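You operate a simulated robot arm through the tools that you are given. There is no shell and no other tool. Be economical: measure what you need, move in short steps, check, and stop when the job is done.

You are at the controls of a simulated robot arm. One attempt, no reset.

JOB
Take both carabiners off the blue plate.
Fine: lay them on the bench; the plate stays where it is.

It is judged by the outcome, as a careful person would: the job done as asked, and still so three seconds after it is handed in. It fails if anything else is knocked over, pushed out of place, dropped, spilled or broken.

ROBOT AND FRAMES
A 7-joint arm with a two-finger parallel gripper, fixed in place. Base frame: the origin is at the foot of the arm, x ahead of it, y to its left, z up. Readings come in mm, rad, newtons and seconds.
With the tool pointing down near the work surface it reaches from about 300 to 700 mm from the base axis. Its first joint turns from -1.152 to 1.152 rad. Payload 1.57 kg.
The TCP is the grasp point between the finger pads, 30 mm short of the fingertips. In the tool frame z runs along the fingers and y along their closing line. The gripper opens to 110 mm. The fingers are 24 mm wide and 12 mm thick; the gripper's body (48 by 112 mm) begins 78 mm behind the TCP.
Orientation is told as [roll, pitch, yaw] about the base's x, y, z axes, in that order, counted from this pose: with the fingers straight down and closing along the base's y, the tool's x points along the base's -x, its y along +y and its z along -z.

CONTROLS
- The arm moves only by the tool arm_command. Its argument "commands" is a list of rows, each an object (a shift or turn left out is 0, a gripper value left out holds the last) with "delta_pos": the shift along the base's x, y, z in units of 25 mm (1.0 is 25 mm), a list of three; "rotation": the turn, a rotation vector about the base's x, y, z in units of 6 degrees (1.0 is 6 degrees), a list of three; "gripper": the closure, from 0 (fully open) to 1 (shut). In form: [{"delta_pos": [tx, ty, tz], "rotation": [wx, wy, wz], "gripper": gripper}, ...]. A call has 1 to 12 rows; each row shifts and turns the commanded pose from where the row before left it. A call with a number of a shift or a turn outside -1 to 1 is refused whole. Rows are played at 5 a second. More than 50 mm and 0.15 rad between two rows, or a gripper value outside its range, and nothing of the call is played. A pose out of reach is approached as far as the arm can. The call stops where the force on the tool passes 40 N (or 10 N more than at its start, if that is more) or the arm is blocked; 0.2 s more then pass. Each finger travels about 108 mm/s and halts on what it meets, pressing with about 43 N; the grip force reading is that of the motor and also rises with nothing between the fingers. The clock runs only during rows and for 0.2 s after the last one: add rows that do not move to give the fingers time. The reply holds the time, the measured pose of the TCP, the force on the tool along the base axes, the opening and the grip force, in the units named above and with some noise.
- Cameras (640 x 400 px; columns grow to the right, rows downward): "scene" is fixed at [176.5, -413.5, 1387]; the picture's right is [0.57, -0.82, 0.00], its down [-0.60, -0.41, -0.68] and it looks along [0.56, 0.39, -0.73] (base axes); focal length 351 px, centre (320, 200). "wrist" rides on the gripper at [70, 16, -141] in the tool frame; the picture's right is [-0.23, 0.97, 0.00], its down [-0.86, -0.20, -0.48] and it looks along [-0.47, -0.11, 0.88] (tool axes); focal length 222 px, centre (320, 200). There is no depth. A picture from a camera that has moved, and an enlarged one, comes with that camera's place and axes in the base frame and with its lens.
- snapshot(camera): a new picture of that camera. It takes no simulated time.
- close_up(camera, box): a new picture of the part [left, top, right, bottom] of that camera's present view, enlarged. It takes no simulated time.
- sign_off(): hands the job in; it is judged then, once.

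Work in short steps. Places have to be worked out from the pictures, the camera data and where the tool is seen: move nearer, look again, correct. Check each grasp and each placing, and mend what went wrong. You have 120 turns and 84 pictures in all, those below and enlarged ones among them. Open the gripper and draw the arm clear of the work before you hand the job in, unless the task says otherwise; then end with one line.

The tools are called after ">>>" by a JSON object that holds its "name" and its "arguments". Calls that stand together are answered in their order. arm_command: Moves the arm, as the interface text tells. Its arguments: {"type":"object","properties":{"commands":{"type":"array","items":{"type":"object","properties":{"delta_pos":{"type":"array","items":{"type":"number"}},"rotation":{"type":"array","items":{"type":"number"}},"gripper":{"type":"number"}}}}},"required":["commands"]} The other tools are called the same way: snapshot (camera) takes a picture; close_up (camera, box) takes an enlarged picture of a part of a camera's view; sign_off () hands the job in.

At the start:

```text
clock: 0.0
ee_pos: [324.8, -85.8, 1109.2]
tool_rot: [0.0, 0.0, 0.0]
wrist_force: [0.2, -0.3, 0.3]
grip_width: 110.1
gripper_force: 0.0
```

scene: 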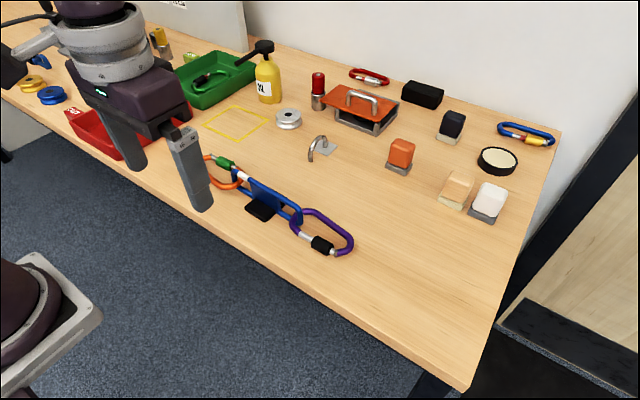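
wrist: 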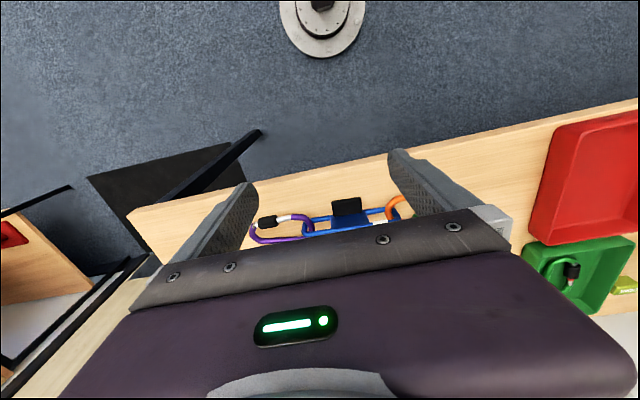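

I'll look closely at the plate with the two carabiners.

>>> {"name": "close_up", "arguments": {"camera": "scene", "box": [190, 140, 370, 265]}}

>>> {"name": "close_up", "arguments": {"camera": "wrist", "box": [230, 170, 430, 260]}}

```text
3.20 times, centred on (280, 202) of scene
camera zoom: at [176.5, -413.5, 1387.0], right [0.57, -0.82, 0.0], down [-0.6, -0.41, -0.68], along [0.56, 0.39, -0.73], focal length 1122 px, centre (448, 192)
```

zoom: 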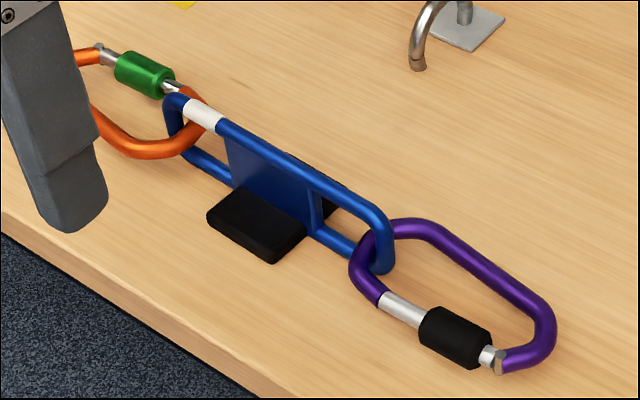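

```text
3.20 times, centred on (330, 215) of wrist
camera zoom: at [255.3, -69.5, 1249.9], right [0.23, 0.97, 0.0], down [0.86, -0.2, 0.48], along [0.47, -0.11, -0.88], focal length 711 px, centre (288, 152)
```

zoom: 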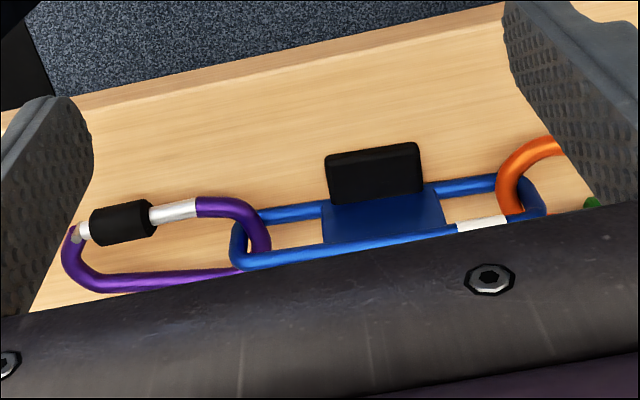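

The carabiners are threaded through the slots at either end of an upright blue plate. I'll move the wrist camera nearer, staying high, to inspect the purple one's gate.

>>> {"name": "arm_command", "arguments": {"commands": [{"delta_pos": [1, -0.8, 0]}, {"delta_pos": [1, -0.8, -0.5]}, {"delta_pos": [1, -0.8, -0.5]}, {"delta_pos": [1, -0.8, -0.6]}, {"delta_pos": [1, -0.8, -0.6]}, {"delta_pos": [1, 0, -0.6]}, {"delta_pos": [0.2, 0, -0.6]}, {"delta_pos": [0, 0, 0]}]}}

>>> {"name": "snapshot", "arguments": {"camera": "wrist"}}

>>> {"name": "close_up", "arguments": {"camera": "scene", "box": [190, 140, 370, 265]}}

```text
clock: 1.8
ee_pos: [479.7, -185.3, 1025.3]
tool_rot: [0.001, 0.0, 0.002]
wrist_force: [-0.4, 0.0, -0.4]
grip_width: 109.9
gripper_force: 0.1
```

```text
79 pictures are left
camera wrist: at [409.9, -169.5, 1166.0], right [0.23, 0.97, 0.0], down [0.86, -0.2, 0.48], along [0.47, -0.11, -0.88], focal length 222 px, centre (320, 200)
```

wrist: 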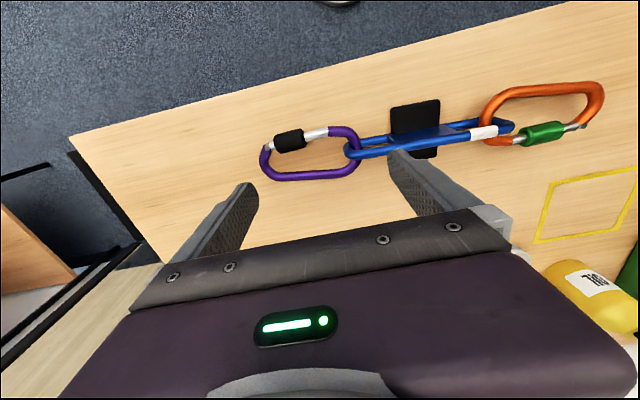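

```text
3.20 times, centred on (280, 202) of scene
camera zoom: at [176.5, -413.5, 1387.0], right [0.57, -0.82, 0.0], down [-0.6, -0.41, -0.68], along [0.56, 0.39, -0.73], focal length 1122 px, centre (448, 192)
```

zoom: 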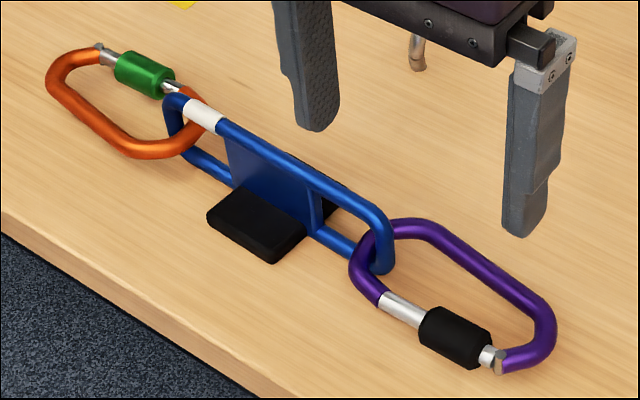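

>>> {"name": "close_up", "arguments": {"camera": "wrist", "box": [240, 100, 390, 195]}}

>>> {"name": "close_up", "arguments": {"camera": "wrist", "box": [460, 65, 620, 165]}}

>>> {"name": "close_up", "arguments": {"camera": "scene", "box": [285, 195, 365, 265]}}

>>> {"name": "close_up", "arguments": {"camera": "scene", "box": [195, 145, 275, 205]}}

```text
4.21 times, centred on (315, 148) of wrist
camera zoom: at [409.9, -169.5, 1166.0], right [0.23, 0.97, 0.0], down [0.86, -0.2, 0.48], along [0.47, -0.11, -0.88], focal length 935 px, centre (341, 421)
```

zoom: 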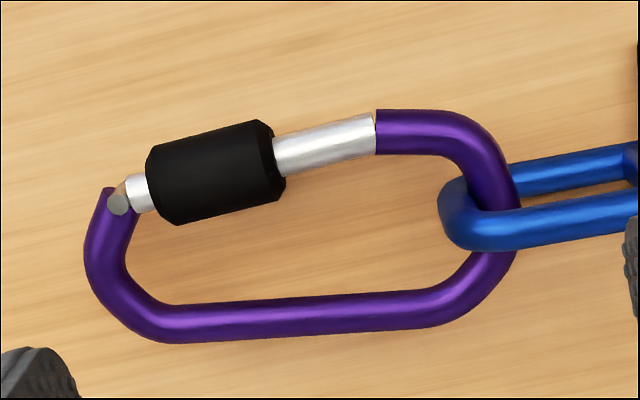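

```text
4.00 times, centred on (540, 115) of wrist
camera zoom: at [409.9, -169.5, 1166.0], right [0.23, 0.97, 0.0], down [0.86, -0.2, 0.48], along [0.47, -0.11, -0.88], focal length 888 px, centre (-560, 540)
```

zoom: 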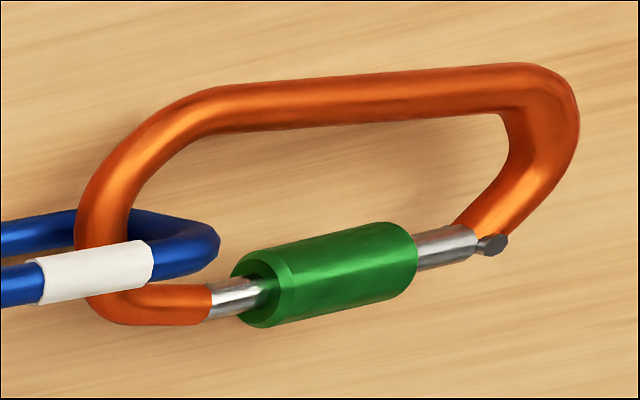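

```text
5.71 times, centred on (325, 230) of scene
camera zoom: at [176.5, -413.5, 1387.0], right [0.57, -0.82, 0.0], down [-0.6, -0.41, -0.68], along [0.56, 0.39, -0.73], focal length 2003 px, centre (291, 29)
```

zoom: 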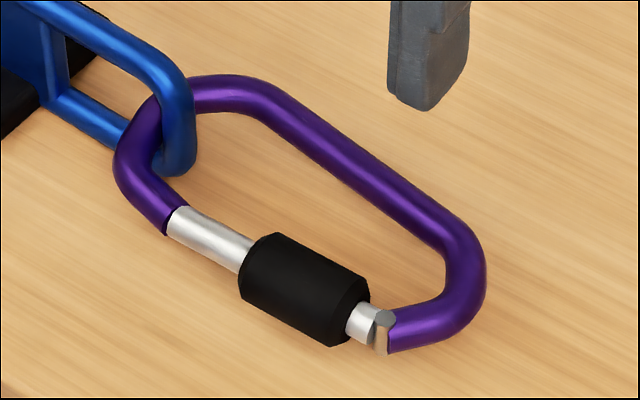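

```text
6.67 times, centred on (235, 175) of scene
camera zoom: at [176.5, -413.5, 1387.0], right [0.57, -0.82, 0.0], down [-0.6, -0.41, -0.68], along [0.56, 0.39, -0.73], focal length 2337 px, centre (887, 367)
```

zoom: 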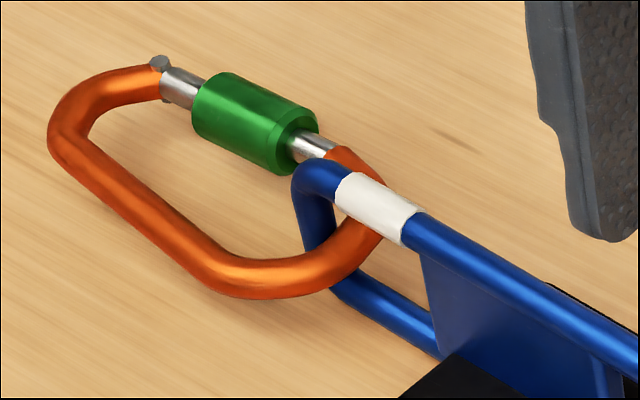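

Both carabiners have their hinge at the outer end and the nose at the plate, with the sleeves off the nose, so a squeeze should open the gates. The purple gate lies at x≈467, from y≈-251 (hinge) to -173 (nose), and its spine is at x≈514–528. I'll yaw about +81° so the fingers close across it and the camera looks towards the plate.

>>> {"name": "arm_command", "arguments": {"commands": [{"rotation": [0, 0, 1]}, {"rotation": [0, 0, 1]}, {"rotation": [0, 0, 1]}, {"rotation": [0, 0, 1]}, {"rotation": [0, 0, 1]}, {"rotation": [0, 0, 1]}, {"rotation": [0, 0, 1]}, {"rotation": [0, 0, 1]}, {"rotation": [0, 0, 1]}, {"rotation": [0, 0, 1]}, {"rotation": [0, 0, 1]}, {"rotation": [0, 0, 1]}]}}

>>> {"name": "arm_command", "arguments": {"commands": [{"rotation": [0, 0, 1], "delta_pos": [0.3, -0.5, -1]}, {"rotation": [0, 0, 0.45], "delta_pos": [0.2, -0.3, -1]}, {"delta_pos": [0, 0, 0]}, {"delta_pos": [0, 0, 0]}]}}

>>> {"name": "snapshot", "arguments": {"camera": "wrist"}}

>>> {"name": "snapshot", "arguments": {"camera": "scene"}}

```text
clock: 4.4
ee_pos: [478.7, -185.1, 1025.1]
tool_rot: [0.001, -0.001, 1.258]
wrist_force: [-0.4, -0.5, 0.5]
grip_width: 110.0
gripper_force: 0.1
```

```text
clock: 5.4
ee_pos: [493.4, -205.6, 973.0]
tool_rot: [-0.001, 0.0, 1.409]
wrist_force: [-0.3, 0.4, -0.5]
grip_width: 109.9
gripper_force: 0.0
```

```text
73 pictures are left
camera wrist: at [466.6, -272.5, 1114.9], right [-0.92, 0.38, 0.0], down [0.33, 0.81, 0.48], along [0.18, 0.44, -0.88], focal length 222 px, centre (320, 200)
```

wrist: 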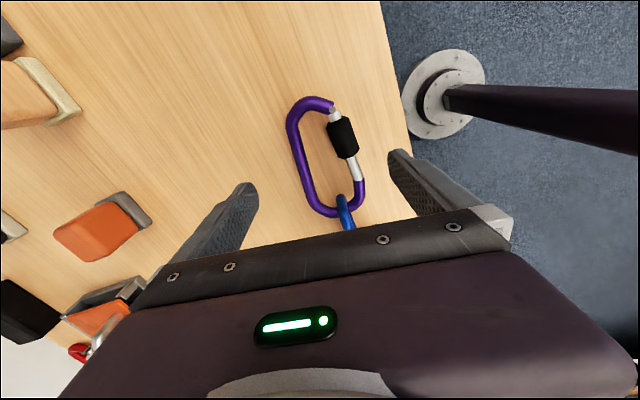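

```text
72 pictures are left
```

scene: 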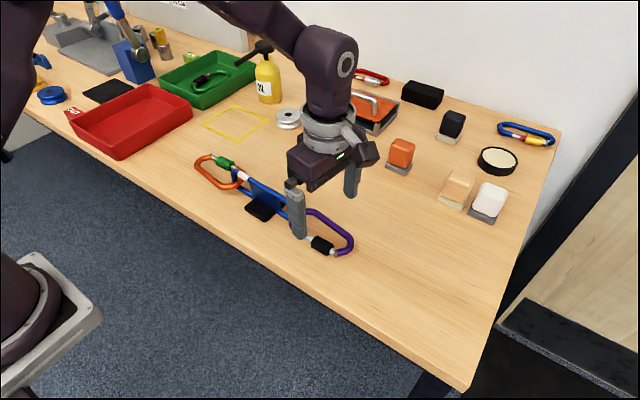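

>>> {"name": "close_up", "arguments": {"camera": "wrist", "box": [250, 80, 410, 240]}}

```text
2.50 times, centred on (330, 160) of wrist
camera zoom: at [466.6, -272.5, 1114.9], right [-0.92, 0.38, 0.0], down [0.33, 0.81, 0.48], along [0.18, 0.44, -0.88], focal length 555 px, centre (295, 300)
```

zoom: 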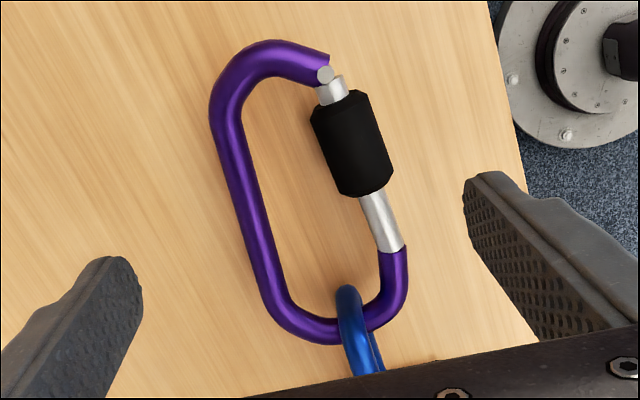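

Triangulating between views puts the purple carabiner flat at z≈906, raised off the bench at mid-height of the ring. The gate is at x≈464 and the spine at x≈511. I'll lower to TCP z≈915 with the fingers straddling it at y≈-206, clear of the nose exit.

>>> {"name": "arm_command", "arguments": {"commands": [{"delta_pos": [-0.1, 0, -0.8], "rotation": [0, 0, 0.3]}, {"delta_pos": [0, 0, -0.8]}, {"delta_pos": [0, 0, -0.7]}, {"delta_pos": [0, 0, 0]}]}}

>>> {"name": "snapshot", "arguments": {"camera": "wrist"}}

>>> {"name": "close_up", "arguments": {"camera": "scene", "box": [230, 160, 390, 260]}}

```text
clock: 6.4
ee_pos: [490.2, -206.6, 915.9]
tool_rot: [-0.001, -0.001, 1.441]
wrist_force: [0.6, 0.7, -0.2]
grip_width: 109.8
gripper_force: 0.1
```

```text
70 pictures are left
camera wrist: at [466.1, -273.9, 1057.0], right [-0.94, 0.35, 0.0], down [0.31, 0.82, 0.48], along [0.17, 0.45, -0.88], focal length 222 px, centre (320, 200)
```

wrist: 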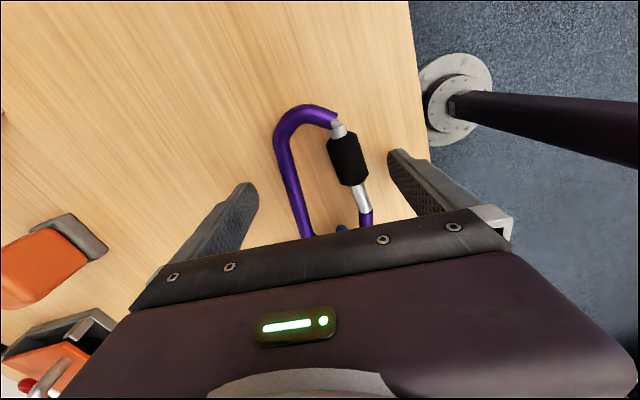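

```text
4.00 times, centred on (310, 210) of scene
camera zoom: at [176.5, -413.5, 1387.0], right [0.57, -0.82, 0.0], down [-0.6, -0.41, -0.68], along [0.56, 0.39, -0.73], focal length 1402 px, centre (360, 160)
```

zoom: 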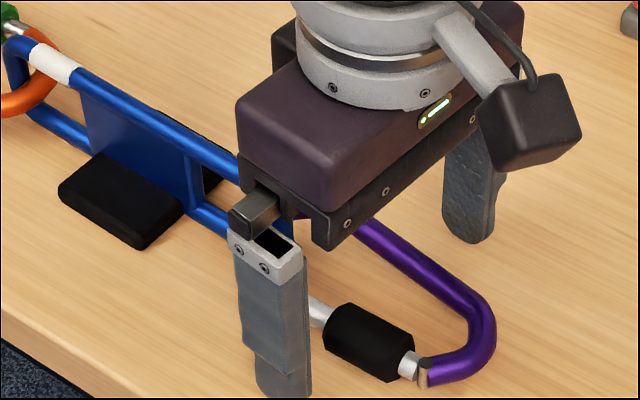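

Fingers straddle the purple carabiner with no contact. I'll close in steps to the expected first touch (~65 mm), then squeeze the gate.

>>> {"name": "arm_command", "arguments": {"commands": [{"gripper": 0.38}, {}, {}, {}]}}

>>> {"name": "arm_command", "arguments": {"commands": [{"gripper": 0.48}, {}, {}]}}

>>> {"name": "snapshot", "arguments": {"camera": "wrist"}}

>>> {"name": "close_up", "arguments": {"camera": "scene", "box": [230, 160, 390, 260]}}

```text
clock: 7.4
ee_pos: [493.3, -207.2, 916.6]
tool_rot: [0.0, -0.001, 1.44]
wrist_force: [-0.1, -0.9, -0.8]
grip_width: 68.9
gripper_force: 0.1
```

```text
clock: 8.2
ee_pos: [491.6, -207.5, 917.1]
tool_rot: [0.0, -0.001, 1.439]
wrist_force: [0.0, 0.7, 0.9]
grip_width: 58.2
gripper_force: 4.3
```

```text
68 pictures are left
camera wrist: at [466.1, -273.9, 1057.2], right [-0.94, 0.35, 0.0], down [0.31, 0.82, 0.48], along [0.17, 0.45, -0.88], focal length 222 px, centre (320, 200)
```

wrist: 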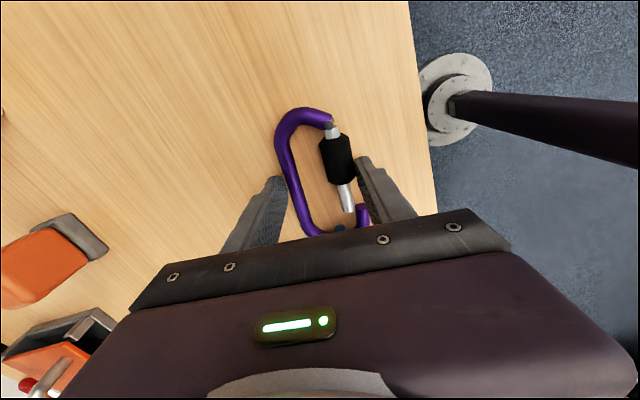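

```text
4.00 times, centred on (310, 210) of scene
camera zoom: at [176.5, -413.5, 1387.0], right [0.57, -0.82, 0.0], down [-0.6, -0.41, -0.68], along [0.56, 0.39, -0.73], focal length 1402 px, centre (360, 160)
```

zoom: 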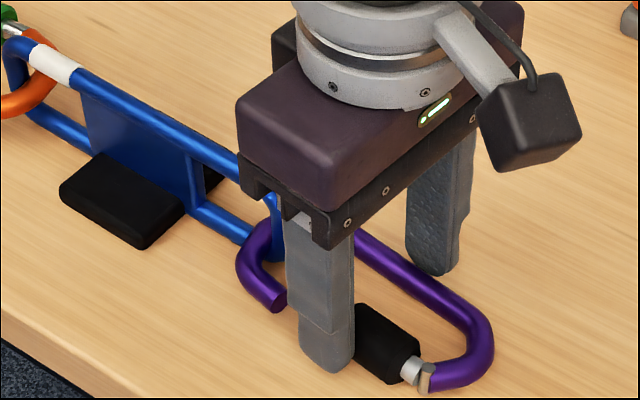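

The gate is opening inward with low force (4 N), as hoped. I'll squeeze further to open it wide.

>>> {"name": "arm_command", "arguments": {"commands": [{"gripper": 0.53}, {"gripper": 0.57}, {"gripper": 0.6}, {}, {}]}}

>>> {"name": "close_up", "arguments": {"camera": "wrist", "box": [250, 90, 410, 250]}}

>>> {"name": "close_up", "arguments": {"camera": "scene", "box": [230, 160, 390, 260]}}

```text
clock: 9.4
ee_pos: [490.9, -207.3, 916.8]
tool_rot: [0.001, 0.0, 1.44]
wrist_force: [1.7, 0.4, 1.6]
grip_width: 46.8
gripper_force: 24.2
```

```text
2.50 times, centred on (330, 170) of wrist
camera zoom: at [466.2, -273.8, 1057.2], right [-0.94, 0.35, 0.0], down [0.31, 0.82, 0.48], along [0.17, 0.45, -0.88], focal length 555 px, centre (295, 275)
```

zoom: 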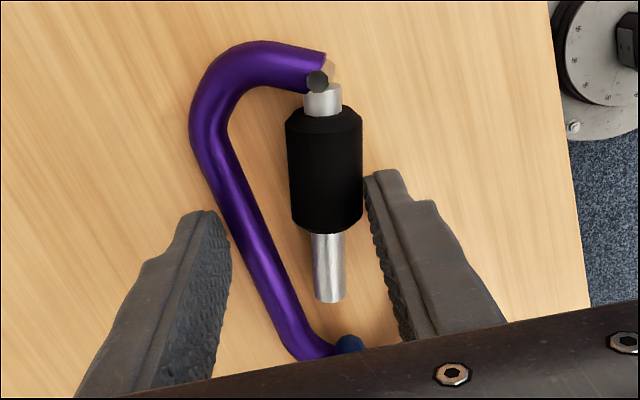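

```text
4.00 times, centred on (310, 210) of scene
camera zoom: at [176.5, -413.5, 1387.0], right [0.57, -0.82, 0.0], down [-0.6, -0.41, -0.68], along [0.56, 0.39, -0.73], focal length 1402 px, centre (360, 160)
```

zoom: 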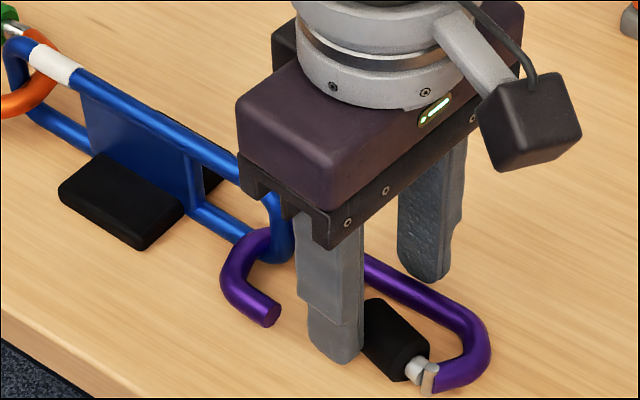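

The gate is well open, with about 24 mm between the nose and the gate tip for a roughly 13 mm bar. I'll now shift the carabiner +y, then diagonally +x, so the bar passes the nose, in small steps while watching the force.

>>> {"name": "arm_command", "arguments": {"commands": [{"delta_pos": [0, 0.2, 0], "gripper": 0.61}, {"delta_pos": [0.1, 0.2, 0]}, {}]}}

>>> {"name": "arm_command", "arguments": {"commands": [{"delta_pos": [0.25, 0.1, 0]}, {"delta_pos": [0.25, 0.1, 0]}, {}]}}

>>> {"name": "close_up", "arguments": {"camera": "scene", "box": [230, 160, 390, 260]}}

>>> {"name": "close_up", "arguments": {"camera": "wrist", "box": [250, 90, 410, 250]}}

```text
clock: 10.2
ee_pos: [494.0, -195.9, 916.4]
tool_rot: [0.0, -0.001, 1.44]
wrist_force: [0.0, 0.6, 0.4]
grip_width: 46.6
gripper_force: 23.4
```

```text
clock: 11.0
ee_pos: [505.1, -190.2, 918.8]
tool_rot: [-0.001, 0.0, 1.438]
wrist_force: [0.6, -0.3, -0.1]
grip_width: 46.4
gripper_force: 24.0
```

```text
4.00 times, centred on (310, 210) of scene
camera zoom: at [176.5, -413.5, 1387.0], right [0.57, -0.82, 0.0], down [-0.6, -0.41, -0.68], along [0.56, 0.39, -0.73], focal length 1402 px, centre (360, 160)
```

zoom: 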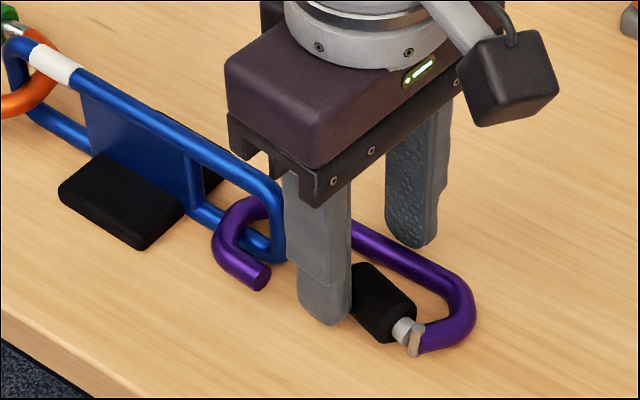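

```text
2.50 times, centred on (330, 170) of wrist
camera zoom: at [479.7, -258.2, 1057.5], right [-0.94, 0.35, 0.0], down [0.31, 0.82, 0.48], along [0.17, 0.45, -0.88], focal length 555 px, centre (295, 275)
```

zoom: 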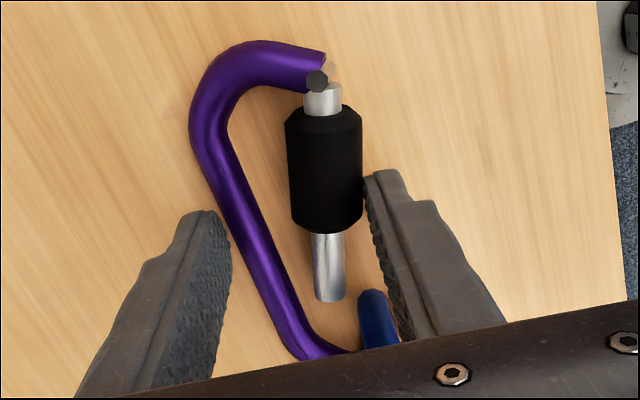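

Moving freely with about zero force; the bar now sits between the gate tip and the finger. I'll ease further +y so the nose tip passes inside the hole edge.

>>> {"name": "arm_command", "arguments": {"commands": [{"delta_pos": [0.08, 0.2, 0]}, {"delta_pos": [0, 0.2, 0]}, {}]}}

>>> {"name": "close_up", "arguments": {"camera": "scene", "box": [260, 185, 340, 245]}}

>>> {"name": "close_up", "arguments": {"camera": "wrist", "box": [280, 120, 400, 240]}}

```text
clock: 11.8
ee_pos: [507.6, -182.2, 917.8]
tool_rot: [-0.003, 0.002, 1.442]
wrist_force: [0.8, -2.8, 7.1]
grip_width: 46.0
gripper_force: 24.4
```

```text
6.67 times, centred on (300, 215) of scene
camera zoom: at [176.4, -413.5, 1387.0], right [0.57, -0.82, 0.0], down [-0.6, -0.41, -0.68], along [0.56, 0.39, -0.73], focal length 2337 px, centre (453, 100)
```

zoom: 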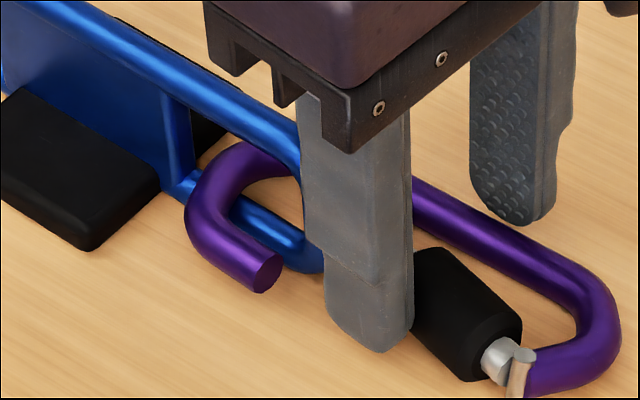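

```text
3.33 times, centred on (340, 180) of wrist
camera zoom: at [481.8, -248.2, 1058.1], right [-0.94, 0.35, 0.0], down [0.31, 0.82, 0.48], along [0.17, 0.45, -0.88], focal length 740 px, centre (253, 267)
```

zoom: 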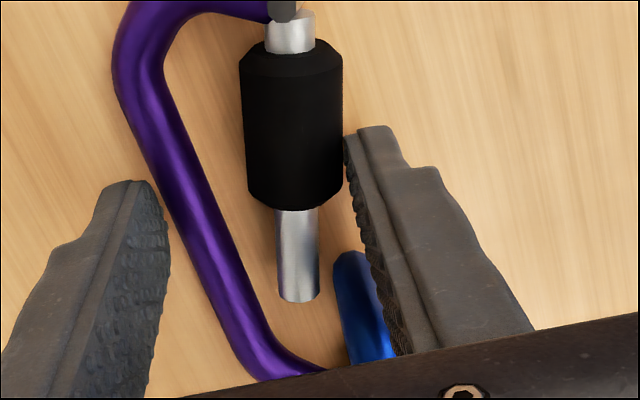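

A light contact (7 N upward) appeared, perhaps the hook against the ring's lower bar. I'll raise 3 mm and re-read the force.

>>> {"name": "arm_command", "arguments": {"commands": [{"delta_pos": [0, 0, 0.12]}, {}]}}

```text
clock: 12.4
ee_pos: [506.3, -180.6, 920.8]
tool_rot: [0.002, 0.0, 1.44]
wrist_force: [2.0, 1.7, 4.6]
grip_width: 45.5
gripper_force: 2.2
```

>>> {"name": "close_up", "arguments": {"camera": "wrist", "box": [250, 90, 410, 250]}}

>>> {"name": "close_up", "arguments": {"camera": "scene", "box": [260, 185, 340, 245]}}

```text
2.50 times, centred on (330, 170) of wrist
camera zoom: at [481.3, -247.9, 1060.6], right [-0.94, 0.35, 0.0], down [0.31, 0.82, 0.48], along [0.17, 0.45, -0.88], focal length 555 px, centre (295, 275)
```

zoom: 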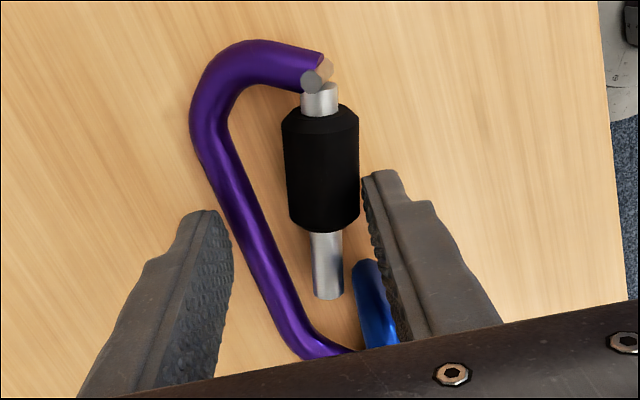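

```text
6.67 times, centred on (300, 215) of scene
camera zoom: at [176.5, -413.5, 1387.0], right [0.57, -0.82, 0.0], down [-0.6, -0.42, -0.68], along [0.56, 0.39, -0.73], focal length 2337 px, centre (453, 100)
```

zoom: 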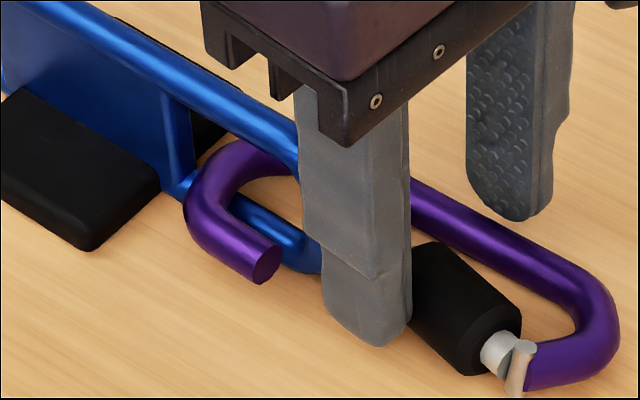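

>>> {"name": "arm_command", "arguments": {"commands": [{}, {}]}}

```text
clock: 13.0
ee_pos: [507.1, -182.2, 919.1]
tool_rot: [0.001, -0.001, 1.441]
wrist_force: [1.3, 1.0, 1.5]
grip_width: 45.7
gripper_force: 6.8
```

Tool force is settling but the grip force is low, so I'll tighten a little before continuing.

>>> {"name": "arm_command", "arguments": {"commands": [{"gripper": 0.64}, {}, {}]}}

>>> {"name": "close_up", "arguments": {"camera": "wrist", "box": [250, 90, 410, 250]}}

```text
clock: 13.8
ee_pos: [506.7, -181.8, 921.9]
tool_rot: [0.001, 0.0, 1.443]
wrist_force: [-3.1, 2.6, 17.1]
grip_width: 43.8
gripper_force: 24.1
```

```text
2.50 times, centred on (330, 170) of wrist
camera zoom: at [481.0, -248.0, 1061.0], right [-0.94, 0.35, 0.0], down [0.31, 0.82, 0.48], along [0.17, 0.45, -0.88], focal length 555 px, centre (295, 275)
```

zoom: 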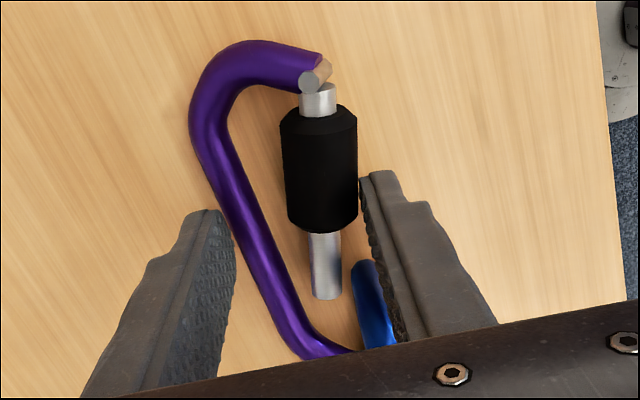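

The carabiner is rolling slightly in the grip (gate side up), pressing its low side on the ring's bottom bar: 17 N upward. I'll raise a few mm and ease the squeeze.

>>> {"name": "arm_command", "arguments": {"commands": [{"delta_pos": [0, 0, 0.12], "gripper": 0.62}, {"delta_pos": [0, 0, 0.08]}, {}]}}

>>> {"name": "close_up", "arguments": {"camera": "scene", "box": [260, 185, 340, 245]}}

```text
clock: 14.6
ee_pos: [507.1, -180.4, 924.4]
tool_rot: [0.001, 0.001, 1.44]
wrist_force: [-0.1, 0.4, -0.6]
grip_width: 41.7
gripper_force: 0.0
```

```text
6.67 times, centred on (300, 215) of scene
camera zoom: at [176.5, -413.5, 1387.0], right [0.57, -0.82, 0.0], down [-0.6, -0.41, -0.68], along [0.56, 0.39, -0.73], focal length 2337 px, centre (453, 100)
```

zoom: 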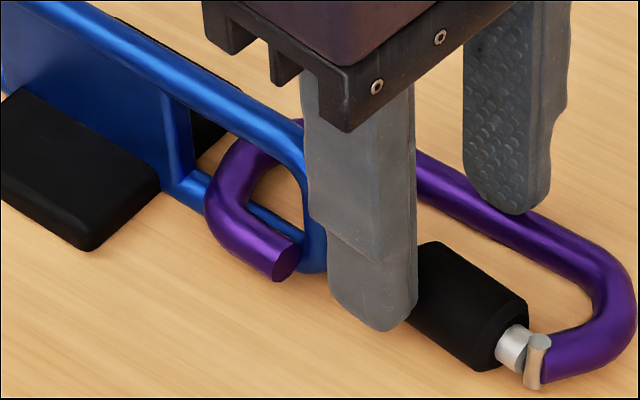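

>>> {"name": "close_up", "arguments": {"camera": "wrist", "box": [250, 90, 410, 250]}}

>>> {"name": "close_up", "arguments": {"camera": "scene", "box": [190, 140, 370, 265]}}

```text
2.50 times, centred on (330, 170) of wrist
camera zoom: at [481.5, -248.2, 1065.4], right [-0.94, 0.35, 0.0], down [0.31, 0.82, 0.48], along [0.17, 0.45, -0.88], focal length 555 px, centre (295, 275)
```

zoom: 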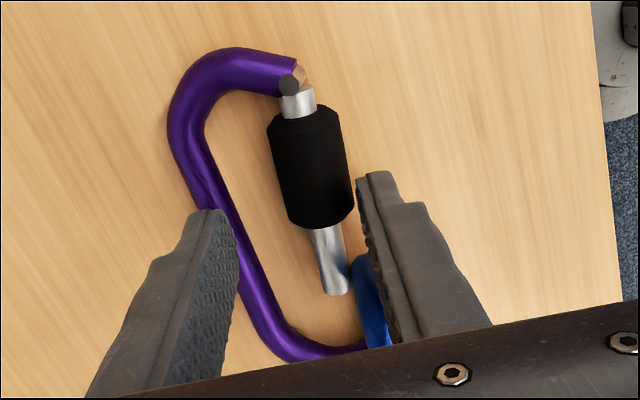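

```text
3.20 times, centred on (280, 202) of scene
camera zoom: at [176.5, -413.5, 1387.0], right [0.57, -0.82, 0.0], down [-0.6, -0.41, -0.68], along [0.56, 0.39, -0.73], focal length 1122 px, centre (448, 192)
```

zoom: 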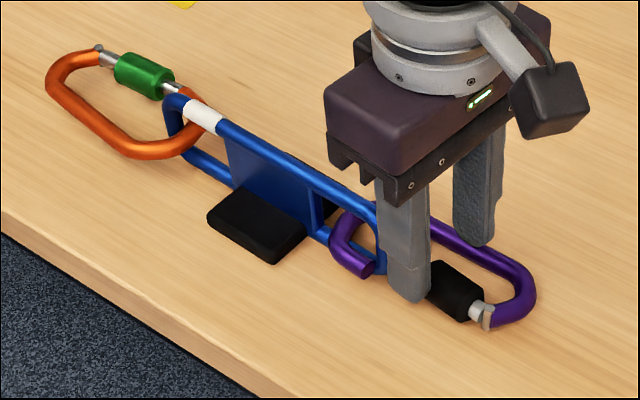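

The spine slipped under its finger; the gate now rests against the ring bar. I'll open, let it settle, and measure its height again.

>>> {"name": "arm_command", "arguments": {"commands": [{"gripper": 0.45}, {"gripper": 0.3}, {"gripper": 0.1}, {}, {}]}}

>>> {"name": "arm_command", "arguments": {"commands": [{"delta_pos": [0, 0, 1]}, {"delta_pos": [0, -0.5, 1]}, {"delta_pos": [0, -0.5, 0.5]}, {}]}}

>>> {"name": "close_up", "arguments": {"camera": "wrist", "box": [230, 70, 430, 240]}}

>>> {"name": "close_up", "arguments": {"camera": "scene", "box": [270, 180, 360, 250]}}

```text
clock: 15.8
ee_pos: [507.6, -182.0, 924.5]
tool_rot: [0.0, 0.001, 1.441]
wrist_force: [-0.5, -0.8, -0.2]
grip_width: 99.1
gripper_force: 0.1
```

```text
clock: 16.8
ee_pos: [507.0, -206.2, 986.9]
tool_rot: [-0.001, 0.001, 1.44]
wrist_force: [-0.4, -0.8, -0.3]
grip_width: 99.0
gripper_force: 0.0
```

```text
2.35 times, centred on (330, 155) of wrist
camera zoom: at [482.1, -272.5, 1127.7], right [-0.94, 0.35, 0.0], down [0.31, 0.82, 0.48], along [0.17, 0.45, -0.88], focal length 523 px, centre (296, 306)
```

zoom: 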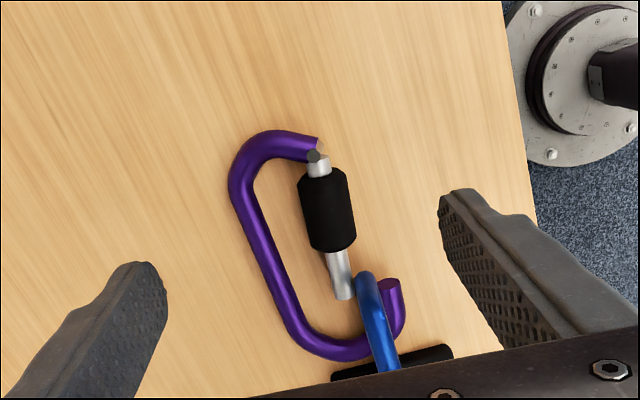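

```text
5.71 times, centred on (315, 215) of scene
camera zoom: at [176.5, -413.5, 1387.0], right [0.57, -0.82, 0.0], down [-0.6, -0.41, -0.68], along [0.56, 0.39, -0.73], focal length 2003 px, centre (349, 114)
```

zoom: 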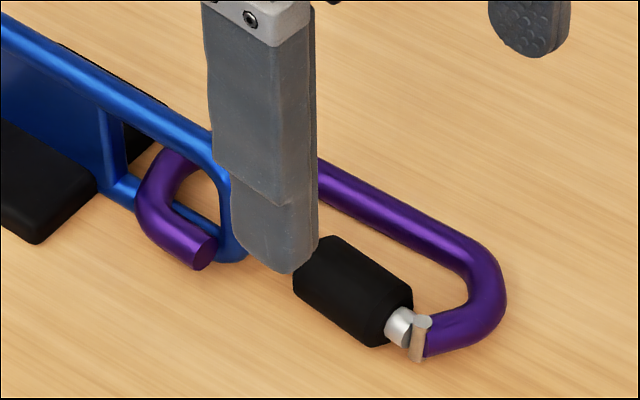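

Useful: the ring bar has propped the gate open and the nose tip is already level with the hole's inner edge. The carabiner actually lies low (sleeve on the bench, nose on the ring's lower bar), so I had gripped too high. I'll re-grip at TCP z≈909, a little nearer the hinge.

>>> {"name": "arm_command", "arguments": {"commands": [{"delta_pos": [0.26, 0.4, -0.8], "rotation": [0, 0, 0.75]}, {"delta_pos": [0, 0.36, -0.8]}, {"delta_pos": [0, 0, -0.8]}, {"delta_pos": [0, 0, -0.68]}, {}]}}

>>> {"name": "arm_command", "arguments": {"commands": [{"gripper": 0.35}, {"gripper": 0.48}, {}, {}]}}

>>> {"name": "close_up", "arguments": {"camera": "wrist", "box": [250, 90, 410, 250]}}

>>> {"name": "close_up", "arguments": {"camera": "scene", "box": [270, 180, 360, 250]}}

```text
clock: 18.0
ee_pos: [514.1, -187.1, 910.3]
tool_rot: [-0.003, 0.002, 1.52]
wrist_force: [-1.6, 4.9, 32.8]
grip_width: 99.9
gripper_force: 0.4
```

```text
clock: 18.6
ee_pos: [513.6, -186.7, 909.8]
tool_rot: [0.001, 0.001, 1.518]
wrist_force: [-1.0, 1.3, 9.4]
grip_width: 57.6
gripper_force: 0.7
stopped in row 2: the force on the tool passed its limit (the readings are from after the stop); the commanded pose is now the measured one
```

```text
2.50 times, centred on (330, 170) of wrist
camera zoom: at [493.5, -255.6, 1050.5], right [-0.96, 0.28, 0.0], down [0.24, 0.84, 0.48], along [0.13, 0.46, -0.88], focal length 555 px, centre (295, 275)
```

zoom: 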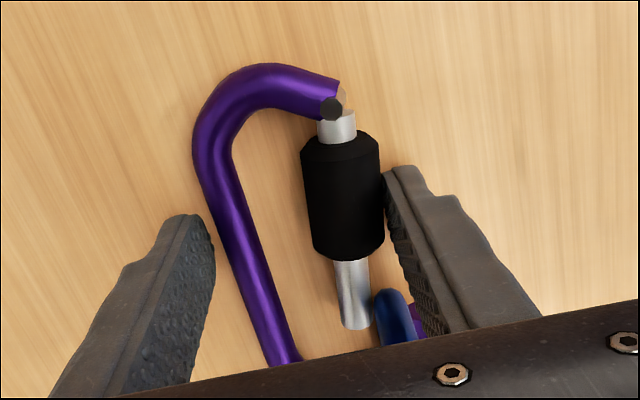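

```text
5.71 times, centred on (315, 215) of scene
camera zoom: at [176.4, -413.4, 1387.0], right [0.57, -0.82, 0.0], down [-0.6, -0.42, -0.68], along [0.56, 0.39, -0.73], focal length 2003 px, centre (349, 114)
```

zoom: 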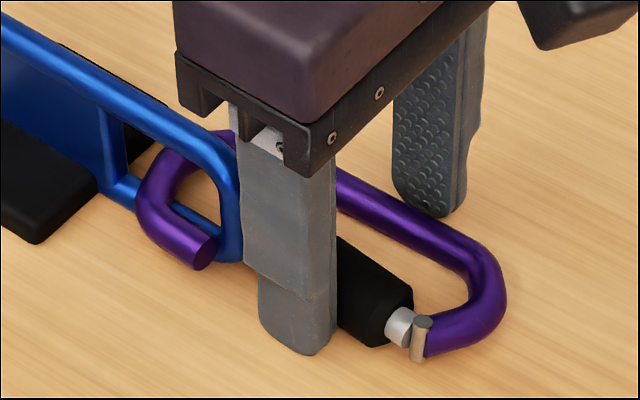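

The tips touched the bench at TCP z≈910, so I'll raise about 2 mm, then close.

>>> {"name": "arm_command", "arguments": {"commands": [{"delta_pos": [0, 0, 0.1]}, {}]}}

>>> {"name": "arm_command", "arguments": {"commands": [{"gripper": 0.51}, {"gripper": 0.54}, {}, {}]}}

>>> {"name": "close_up", "arguments": {"camera": "wrist", "box": [250, 90, 410, 250]}}

```text
clock: 19.2
ee_pos: [513.2, -186.2, 912.3]
tool_rot: [0.0, 0.002, 1.519]
wrist_force: [0.5, -0.3, -0.6]
grip_width: 57.3
gripper_force: 0.1
```

```text
clock: 20.2
ee_pos: [511.5, -186.3, 912.5]
tool_rot: [0.002, 0.002, 1.518]
wrist_force: [-2.7, 1.1, 0.3]
grip_width: 50.3
gripper_force: 10.4
```

```text
2.50 times, centred on (330, 170) of wrist
camera zoom: at [493.2, -255.4, 1052.8], right [-0.96, 0.28, 0.0], down [0.24, 0.84, 0.48], along [0.13, 0.46, -0.88], focal length 555 px, centre (295, 275)
```

zoom: 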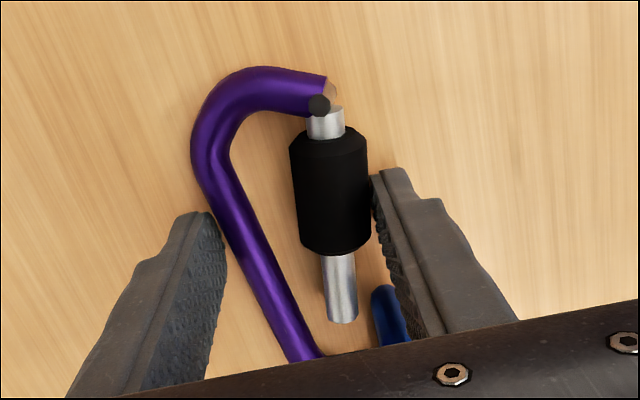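

Gripped properly with the gate clear of the bar. I'll squeeze slightly more, move +y ~6 mm, and check.

>>> {"name": "arm_command", "arguments": {"commands": [{"gripper": 0.57}, {}, {"delta_pos": [0, 0.12, 0]}, {"delta_pos": [0, 0.12, 0]}, {}]}}

>>> {"name": "close_up", "arguments": {"camera": "wrist", "box": [250, 90, 410, 250]}}

>>> {"name": "close_up", "arguments": {"camera": "scene", "box": [260, 180, 350, 250]}}

```text
clock: 21.4
ee_pos: [513.8, -182.3, 912.4]
tool_rot: [0.0, 0.002, 1.517]
wrist_force: [1.1, -4.9, 2.2]
grip_width: 48.3
gripper_force: 23.4
```

```text
2.50 times, centred on (330, 170) of wrist
camera zoom: at [493.7, -249.9, 1052.9], right [-0.96, 0.28, 0.0], down [0.24, 0.84, 0.48], along [0.13, 0.46, -0.88], focal length 555 px, centre (295, 275)
```

zoom: 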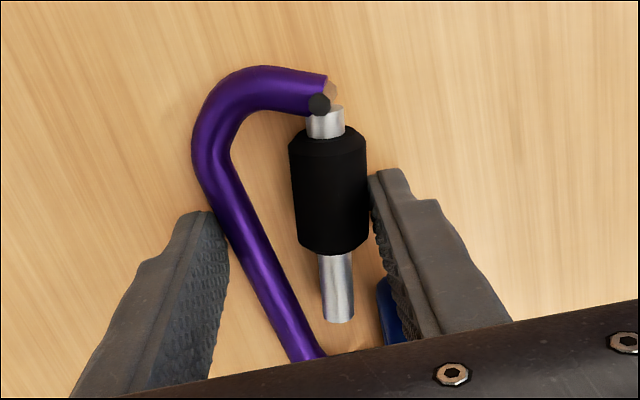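

```text
5.71 times, centred on (305, 215) of scene
camera zoom: at [176.5, -413.6, 1387.0], right [0.57, -0.82, 0.0], down [-0.6, -0.41, -0.68], along [0.56, 0.39, -0.73], focal length 2003 px, centre (406, 114)
```

zoom: 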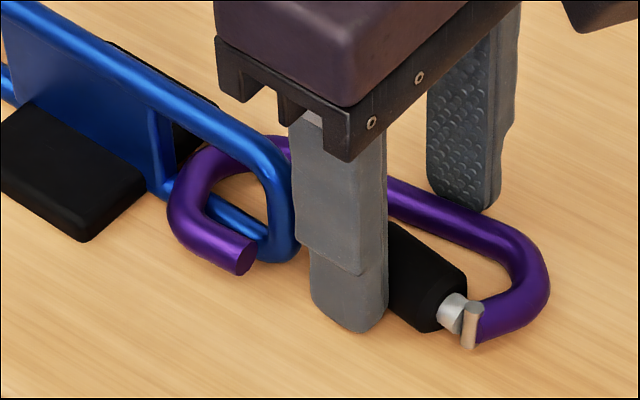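

The nose tip is now just inside the hole's end (y≈-144 vs -149), so I'll pull the hook out through the hole in +x, slowly.

>>> {"name": "arm_command", "arguments": {"commands": [{"delta_pos": [0.2, 0, 0]}, {"delta_pos": [0.2, 0, 0]}, {}]}}

>>> {"name": "close_up", "arguments": {"camera": "scene", "box": [260, 180, 350, 250]}}

```text
clock: 22.2
ee_pos: [523.8, -181.0, 911.5]
tool_rot: [0.001, 0.001, 1.517]
wrist_force: [-7.4, 0.0, 9.5]
grip_width: 48.3
gripper_force: 24.2
```

```text
5.71 times, centred on (305, 215) of scene
camera zoom: at [176.2, -413.5, 1387.1], right [0.57, -0.82, 0.0], down [-0.6, -0.41, -0.68], along [0.56, 0.39, -0.73], focal length 2003 px, centre (406, 114)
```

zoom: 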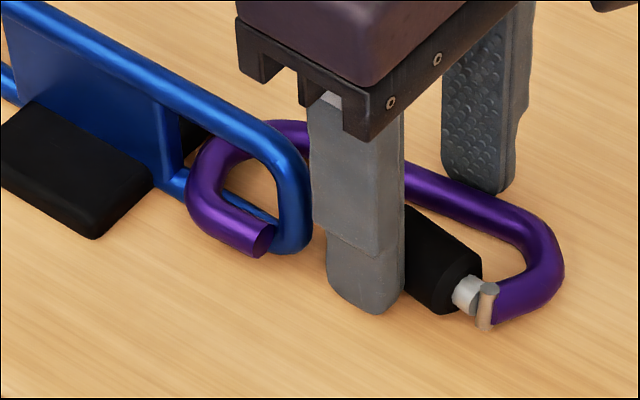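

The plate base shifted about 3–4 mm; the hook is bearing on the ring's bottom bar (up 9.5 N, -x 7 N). I'll back off a little and lift a few mm to centre the hook in the hole.

>>> {"name": "arm_command", "arguments": {"commands": [{"delta_pos": [-0.12, 0, 0.1]}, {"delta_pos": [0, 0, 0.1]}, {}]}}

>>> {"name": "close_up", "arguments": {"camera": "scene", "box": [260, 180, 350, 250]}}

>>> {"name": "snapshot", "arguments": {"camera": "wrist"}}

```text
clock: 23.0
ee_pos: [520.2, -182.6, 916.5]
tool_rot: [0.0, 0.001, 1.517]
wrist_force: [0.2, 0.7, -1.0]
grip_width: 48.6
gripper_force: 24.4
```

```text
5.71 times, centred on (305, 215) of scene
camera zoom: at [176.5, -413.5, 1387.0], right [0.57, -0.82, 0.0], down [-0.6, -0.41, -0.68], along [0.56, 0.39, -0.73], focal length 2003 px, centre (406, 114)
```

zoom: 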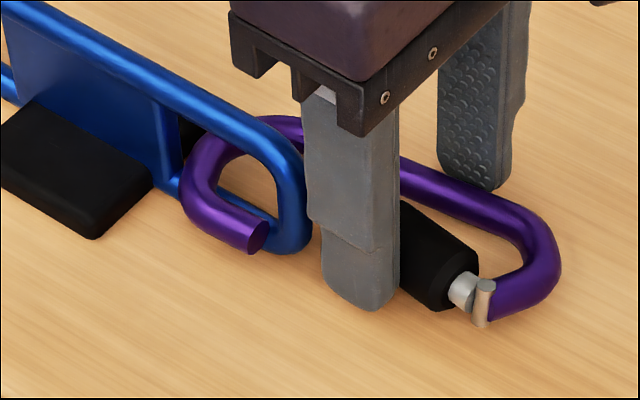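

```text
45 pictures are left
camera wrist: at [500.1, -249.9, 1057.0], right [-0.96, 0.28, 0.0], down [0.24, 0.84, 0.48], along [0.13, 0.46, -0.88], focal length 222 px, centre (320, 200)
```

wrist: 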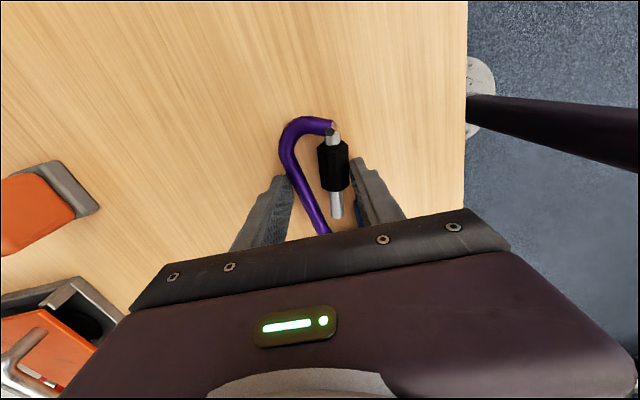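

Lifted, it moves with zero force. The nose tip still overlaps the bar's edge by a few mm while the bight is near the web, so I'll rotate the carabiner clockwise ~24° around the bar, which turns the nose into the hole.

>>> {"name": "arm_command", "arguments": {"commands": [{"delta_pos": [-0.14, -0.12, 0], "rotation": [0, 0, -1]}, {"delta_pos": [-0.155, -0.11, 0], "rotation": [0, 0, -1]}, {}]}}

>>> {"name": "arm_command", "arguments": {"commands": [{"delta_pos": [-0.165, -0.09, 0], "rotation": [0, 0, -1]}, {"delta_pos": [-0.18, -0.07, 0], "rotation": [0, 0, -1]}, {}]}}

>>> {"name": "close_up", "arguments": {"camera": "scene", "box": [260, 180, 350, 250]}}

>>> {"name": "close_up", "arguments": {"camera": "wrist", "box": [250, 90, 410, 250]}}

```text
clock: 23.8
ee_pos: [513.3, -188.5, 917.6]
tool_rot: [0.001, 0.002, 1.307]
wrist_force: [0.2, -0.2, -1.4]
grip_width: 48.1
gripper_force: 23.9
```

```text
clock: 24.6
ee_pos: [503.8, -191.1, 917.1]
tool_rot: [0.002, 0.002, 1.101]
wrist_force: [-0.4, -0.2, -0.5]
grip_width: 48.1
gripper_force: 23.9
```

```text
5.71 times, centred on (305, 215) of scene
camera zoom: at [176.5, -413.5, 1387.0], right [0.57, -0.82, 0.0], down [-0.6, -0.41, -0.68], along [0.56, 0.39, -0.73], focal length 2003 px, centre (406, 114)
```

zoom: 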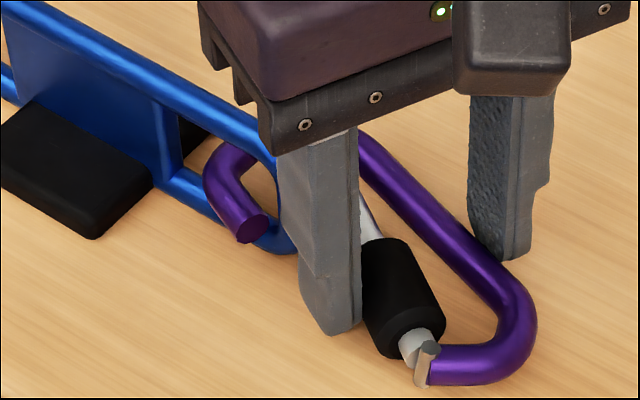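

```text
2.50 times, centred on (330, 170) of wrist
camera zoom: at [457.9, -245.7, 1057.6], right [-0.76, 0.64, 0.0], down [0.57, 0.67, 0.48], along [0.31, 0.37, -0.88], focal length 555 px, centre (295, 275)
```

zoom: 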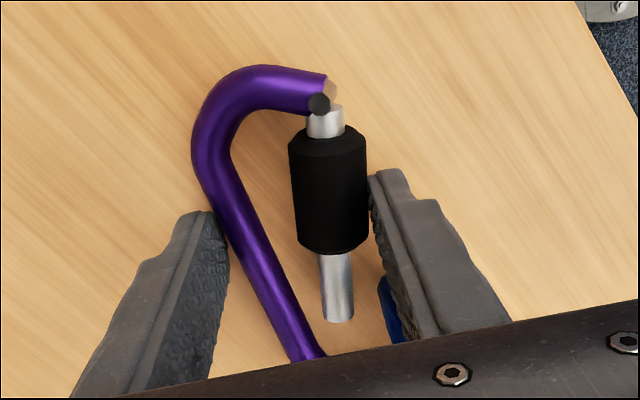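

Rotation went with zero force and the bight is clear of the web. Now +y ~4 mm then +x in small steps.

>>> {"name": "arm_command", "arguments": {"commands": [{"delta_pos": [0, 0.16, 0]}, {"delta_pos": [0.16, 0, 0]}, {"delta_pos": [0.16, 0, 0]}, {}]}}

>>> {"name": "close_up", "arguments": {"camera": "scene", "box": [260, 180, 350, 250]}}

```text
clock: 25.6
ee_pos: [511.9, -187.3, 917.5]
tool_rot: [0.0, 0.002, 1.099]
wrist_force: [0.5, -0.4, -0.4]
grip_width: 48.7
gripper_force: 24.1
```

```text
5.71 times, centred on (305, 215) of scene
camera zoom: at [176.5, -413.5, 1387.0], right [0.57, -0.82, 0.0], down [-0.6, -0.41, -0.68], along [0.56, 0.39, -0.73], focal length 2003 px, centre (406, 114)
```

zoom: 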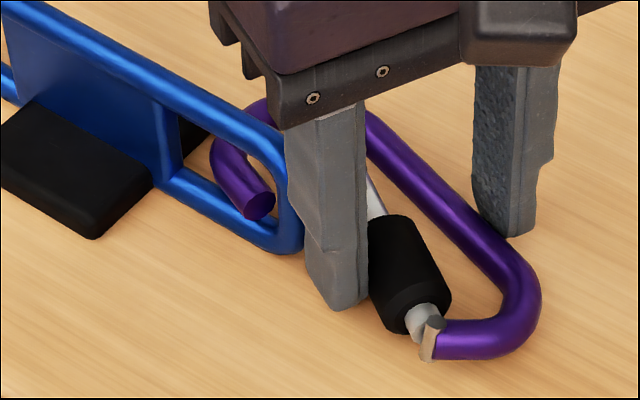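

Nose is now within the hole plane with no force. Continue +x.

>>> {"name": "arm_command", "arguments": {"commands": [{"delta_pos": [0.16, 0, 0]}, {"delta_pos": [0.1, 0, 0]}, {}]}}

>>> {"name": "close_up", "arguments": {"camera": "scene", "box": [260, 180, 350, 250]}}

```text
clock: 26.4
ee_pos: [519.5, -186.3, 916.9]
tool_rot: [0.001, -0.002, 1.099]
wrist_force: [-0.2, 0.4, -0.5]
grip_width: 48.7
gripper_force: 6.0
```

```text
5.71 times, centred on (305, 215) of scene
camera zoom: at [176.5, -413.5, 1387.0], right [0.57, -0.82, 0.0], down [-0.6, -0.41, -0.68], along [0.56, 0.39, -0.73], focal length 2003 px, centre (406, 114)
```

zoom: 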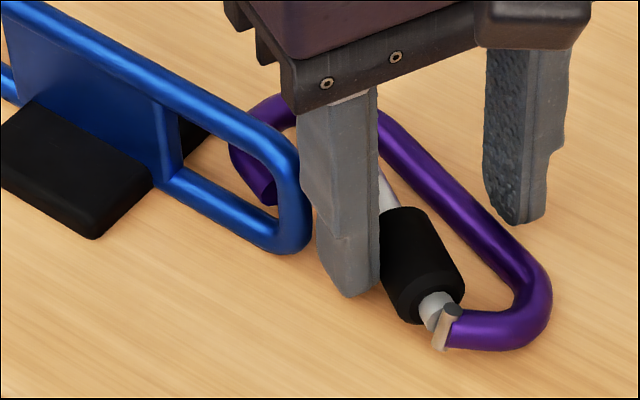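

>>> {"name": "arm_command", "arguments": {"commands": [{"delta_pos": [0.16, 0, 0]}, {"delta_pos": [0.16, 0, 0]}, {}]}}

>>> {"name": "close_up", "arguments": {"camera": "scene", "box": [260, 180, 350, 250]}}

```text
clock: 27.2
ee_pos: [526.6, -187.5, 917.4]
tool_rot: [-0.001, -0.001, 1.1]
wrist_force: [0.0, 0.6, -0.1]
grip_width: 49.3
gripper_force: 1.0
```

```text
5.71 times, centred on (305, 215) of scene
camera zoom: at [176.5, -413.5, 1387.0], right [0.57, -0.82, 0.0], down [-0.6, -0.41, -0.68], along [0.56, 0.39, -0.73], focal length 2003 px, centre (406, 114)
```

zoom: 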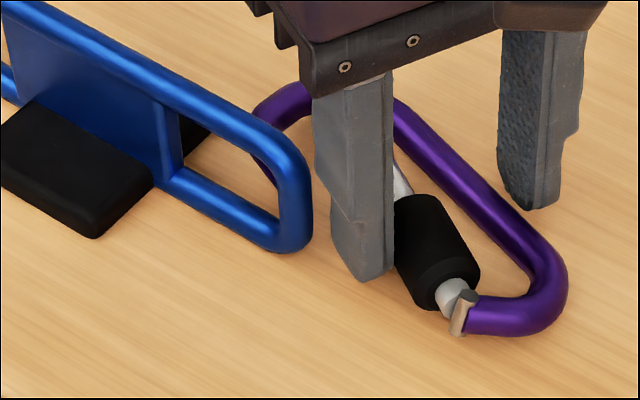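

The nose is out on the +x side of the plate. I'll carry it clear (+x, -y), lower, and look.

>>> {"name": "arm_command", "arguments": {"commands": [{"delta_pos": [0.3, 0, 0]}, {"delta_pos": [0.4, -0.3, 0]}, {"delta_pos": [0.2, -0.6, 0]}, {"delta_pos": [0, -0.6, 0]}, {"delta_pos": [0, 0, -0.12]}, {}]}}

>>> {"name": "snapshot", "arguments": {"camera": "scene"}}

>>> {"name": "close_up", "arguments": {"camera": "scene", "box": [190, 140, 370, 265]}}

```text
clock: 28.6
ee_pos: [548.9, -223.6, 913.4]
tool_rot: [0.001, 0.001, 1.1]
wrist_force: [-0.4, 0.3, -1.2]
grip_width: 48.7
gripper_force: 1.3
```

```text
39 pictures are left
```

scene: 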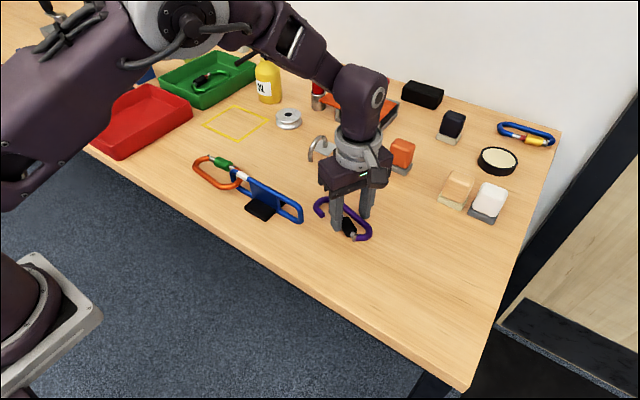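

```text
3.20 times, centred on (280, 202) of scene
camera zoom: at [176.5, -413.5, 1387.0], right [0.57, -0.82, 0.0], down [-0.6, -0.41, -0.68], along [0.56, 0.39, -0.73], focal length 1122 px, centre (448, 192)
```

zoom: 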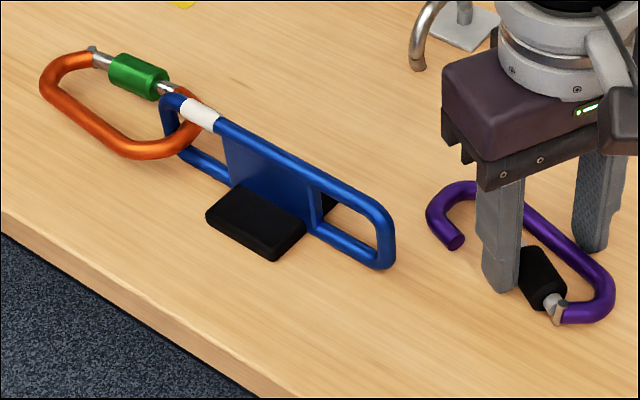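

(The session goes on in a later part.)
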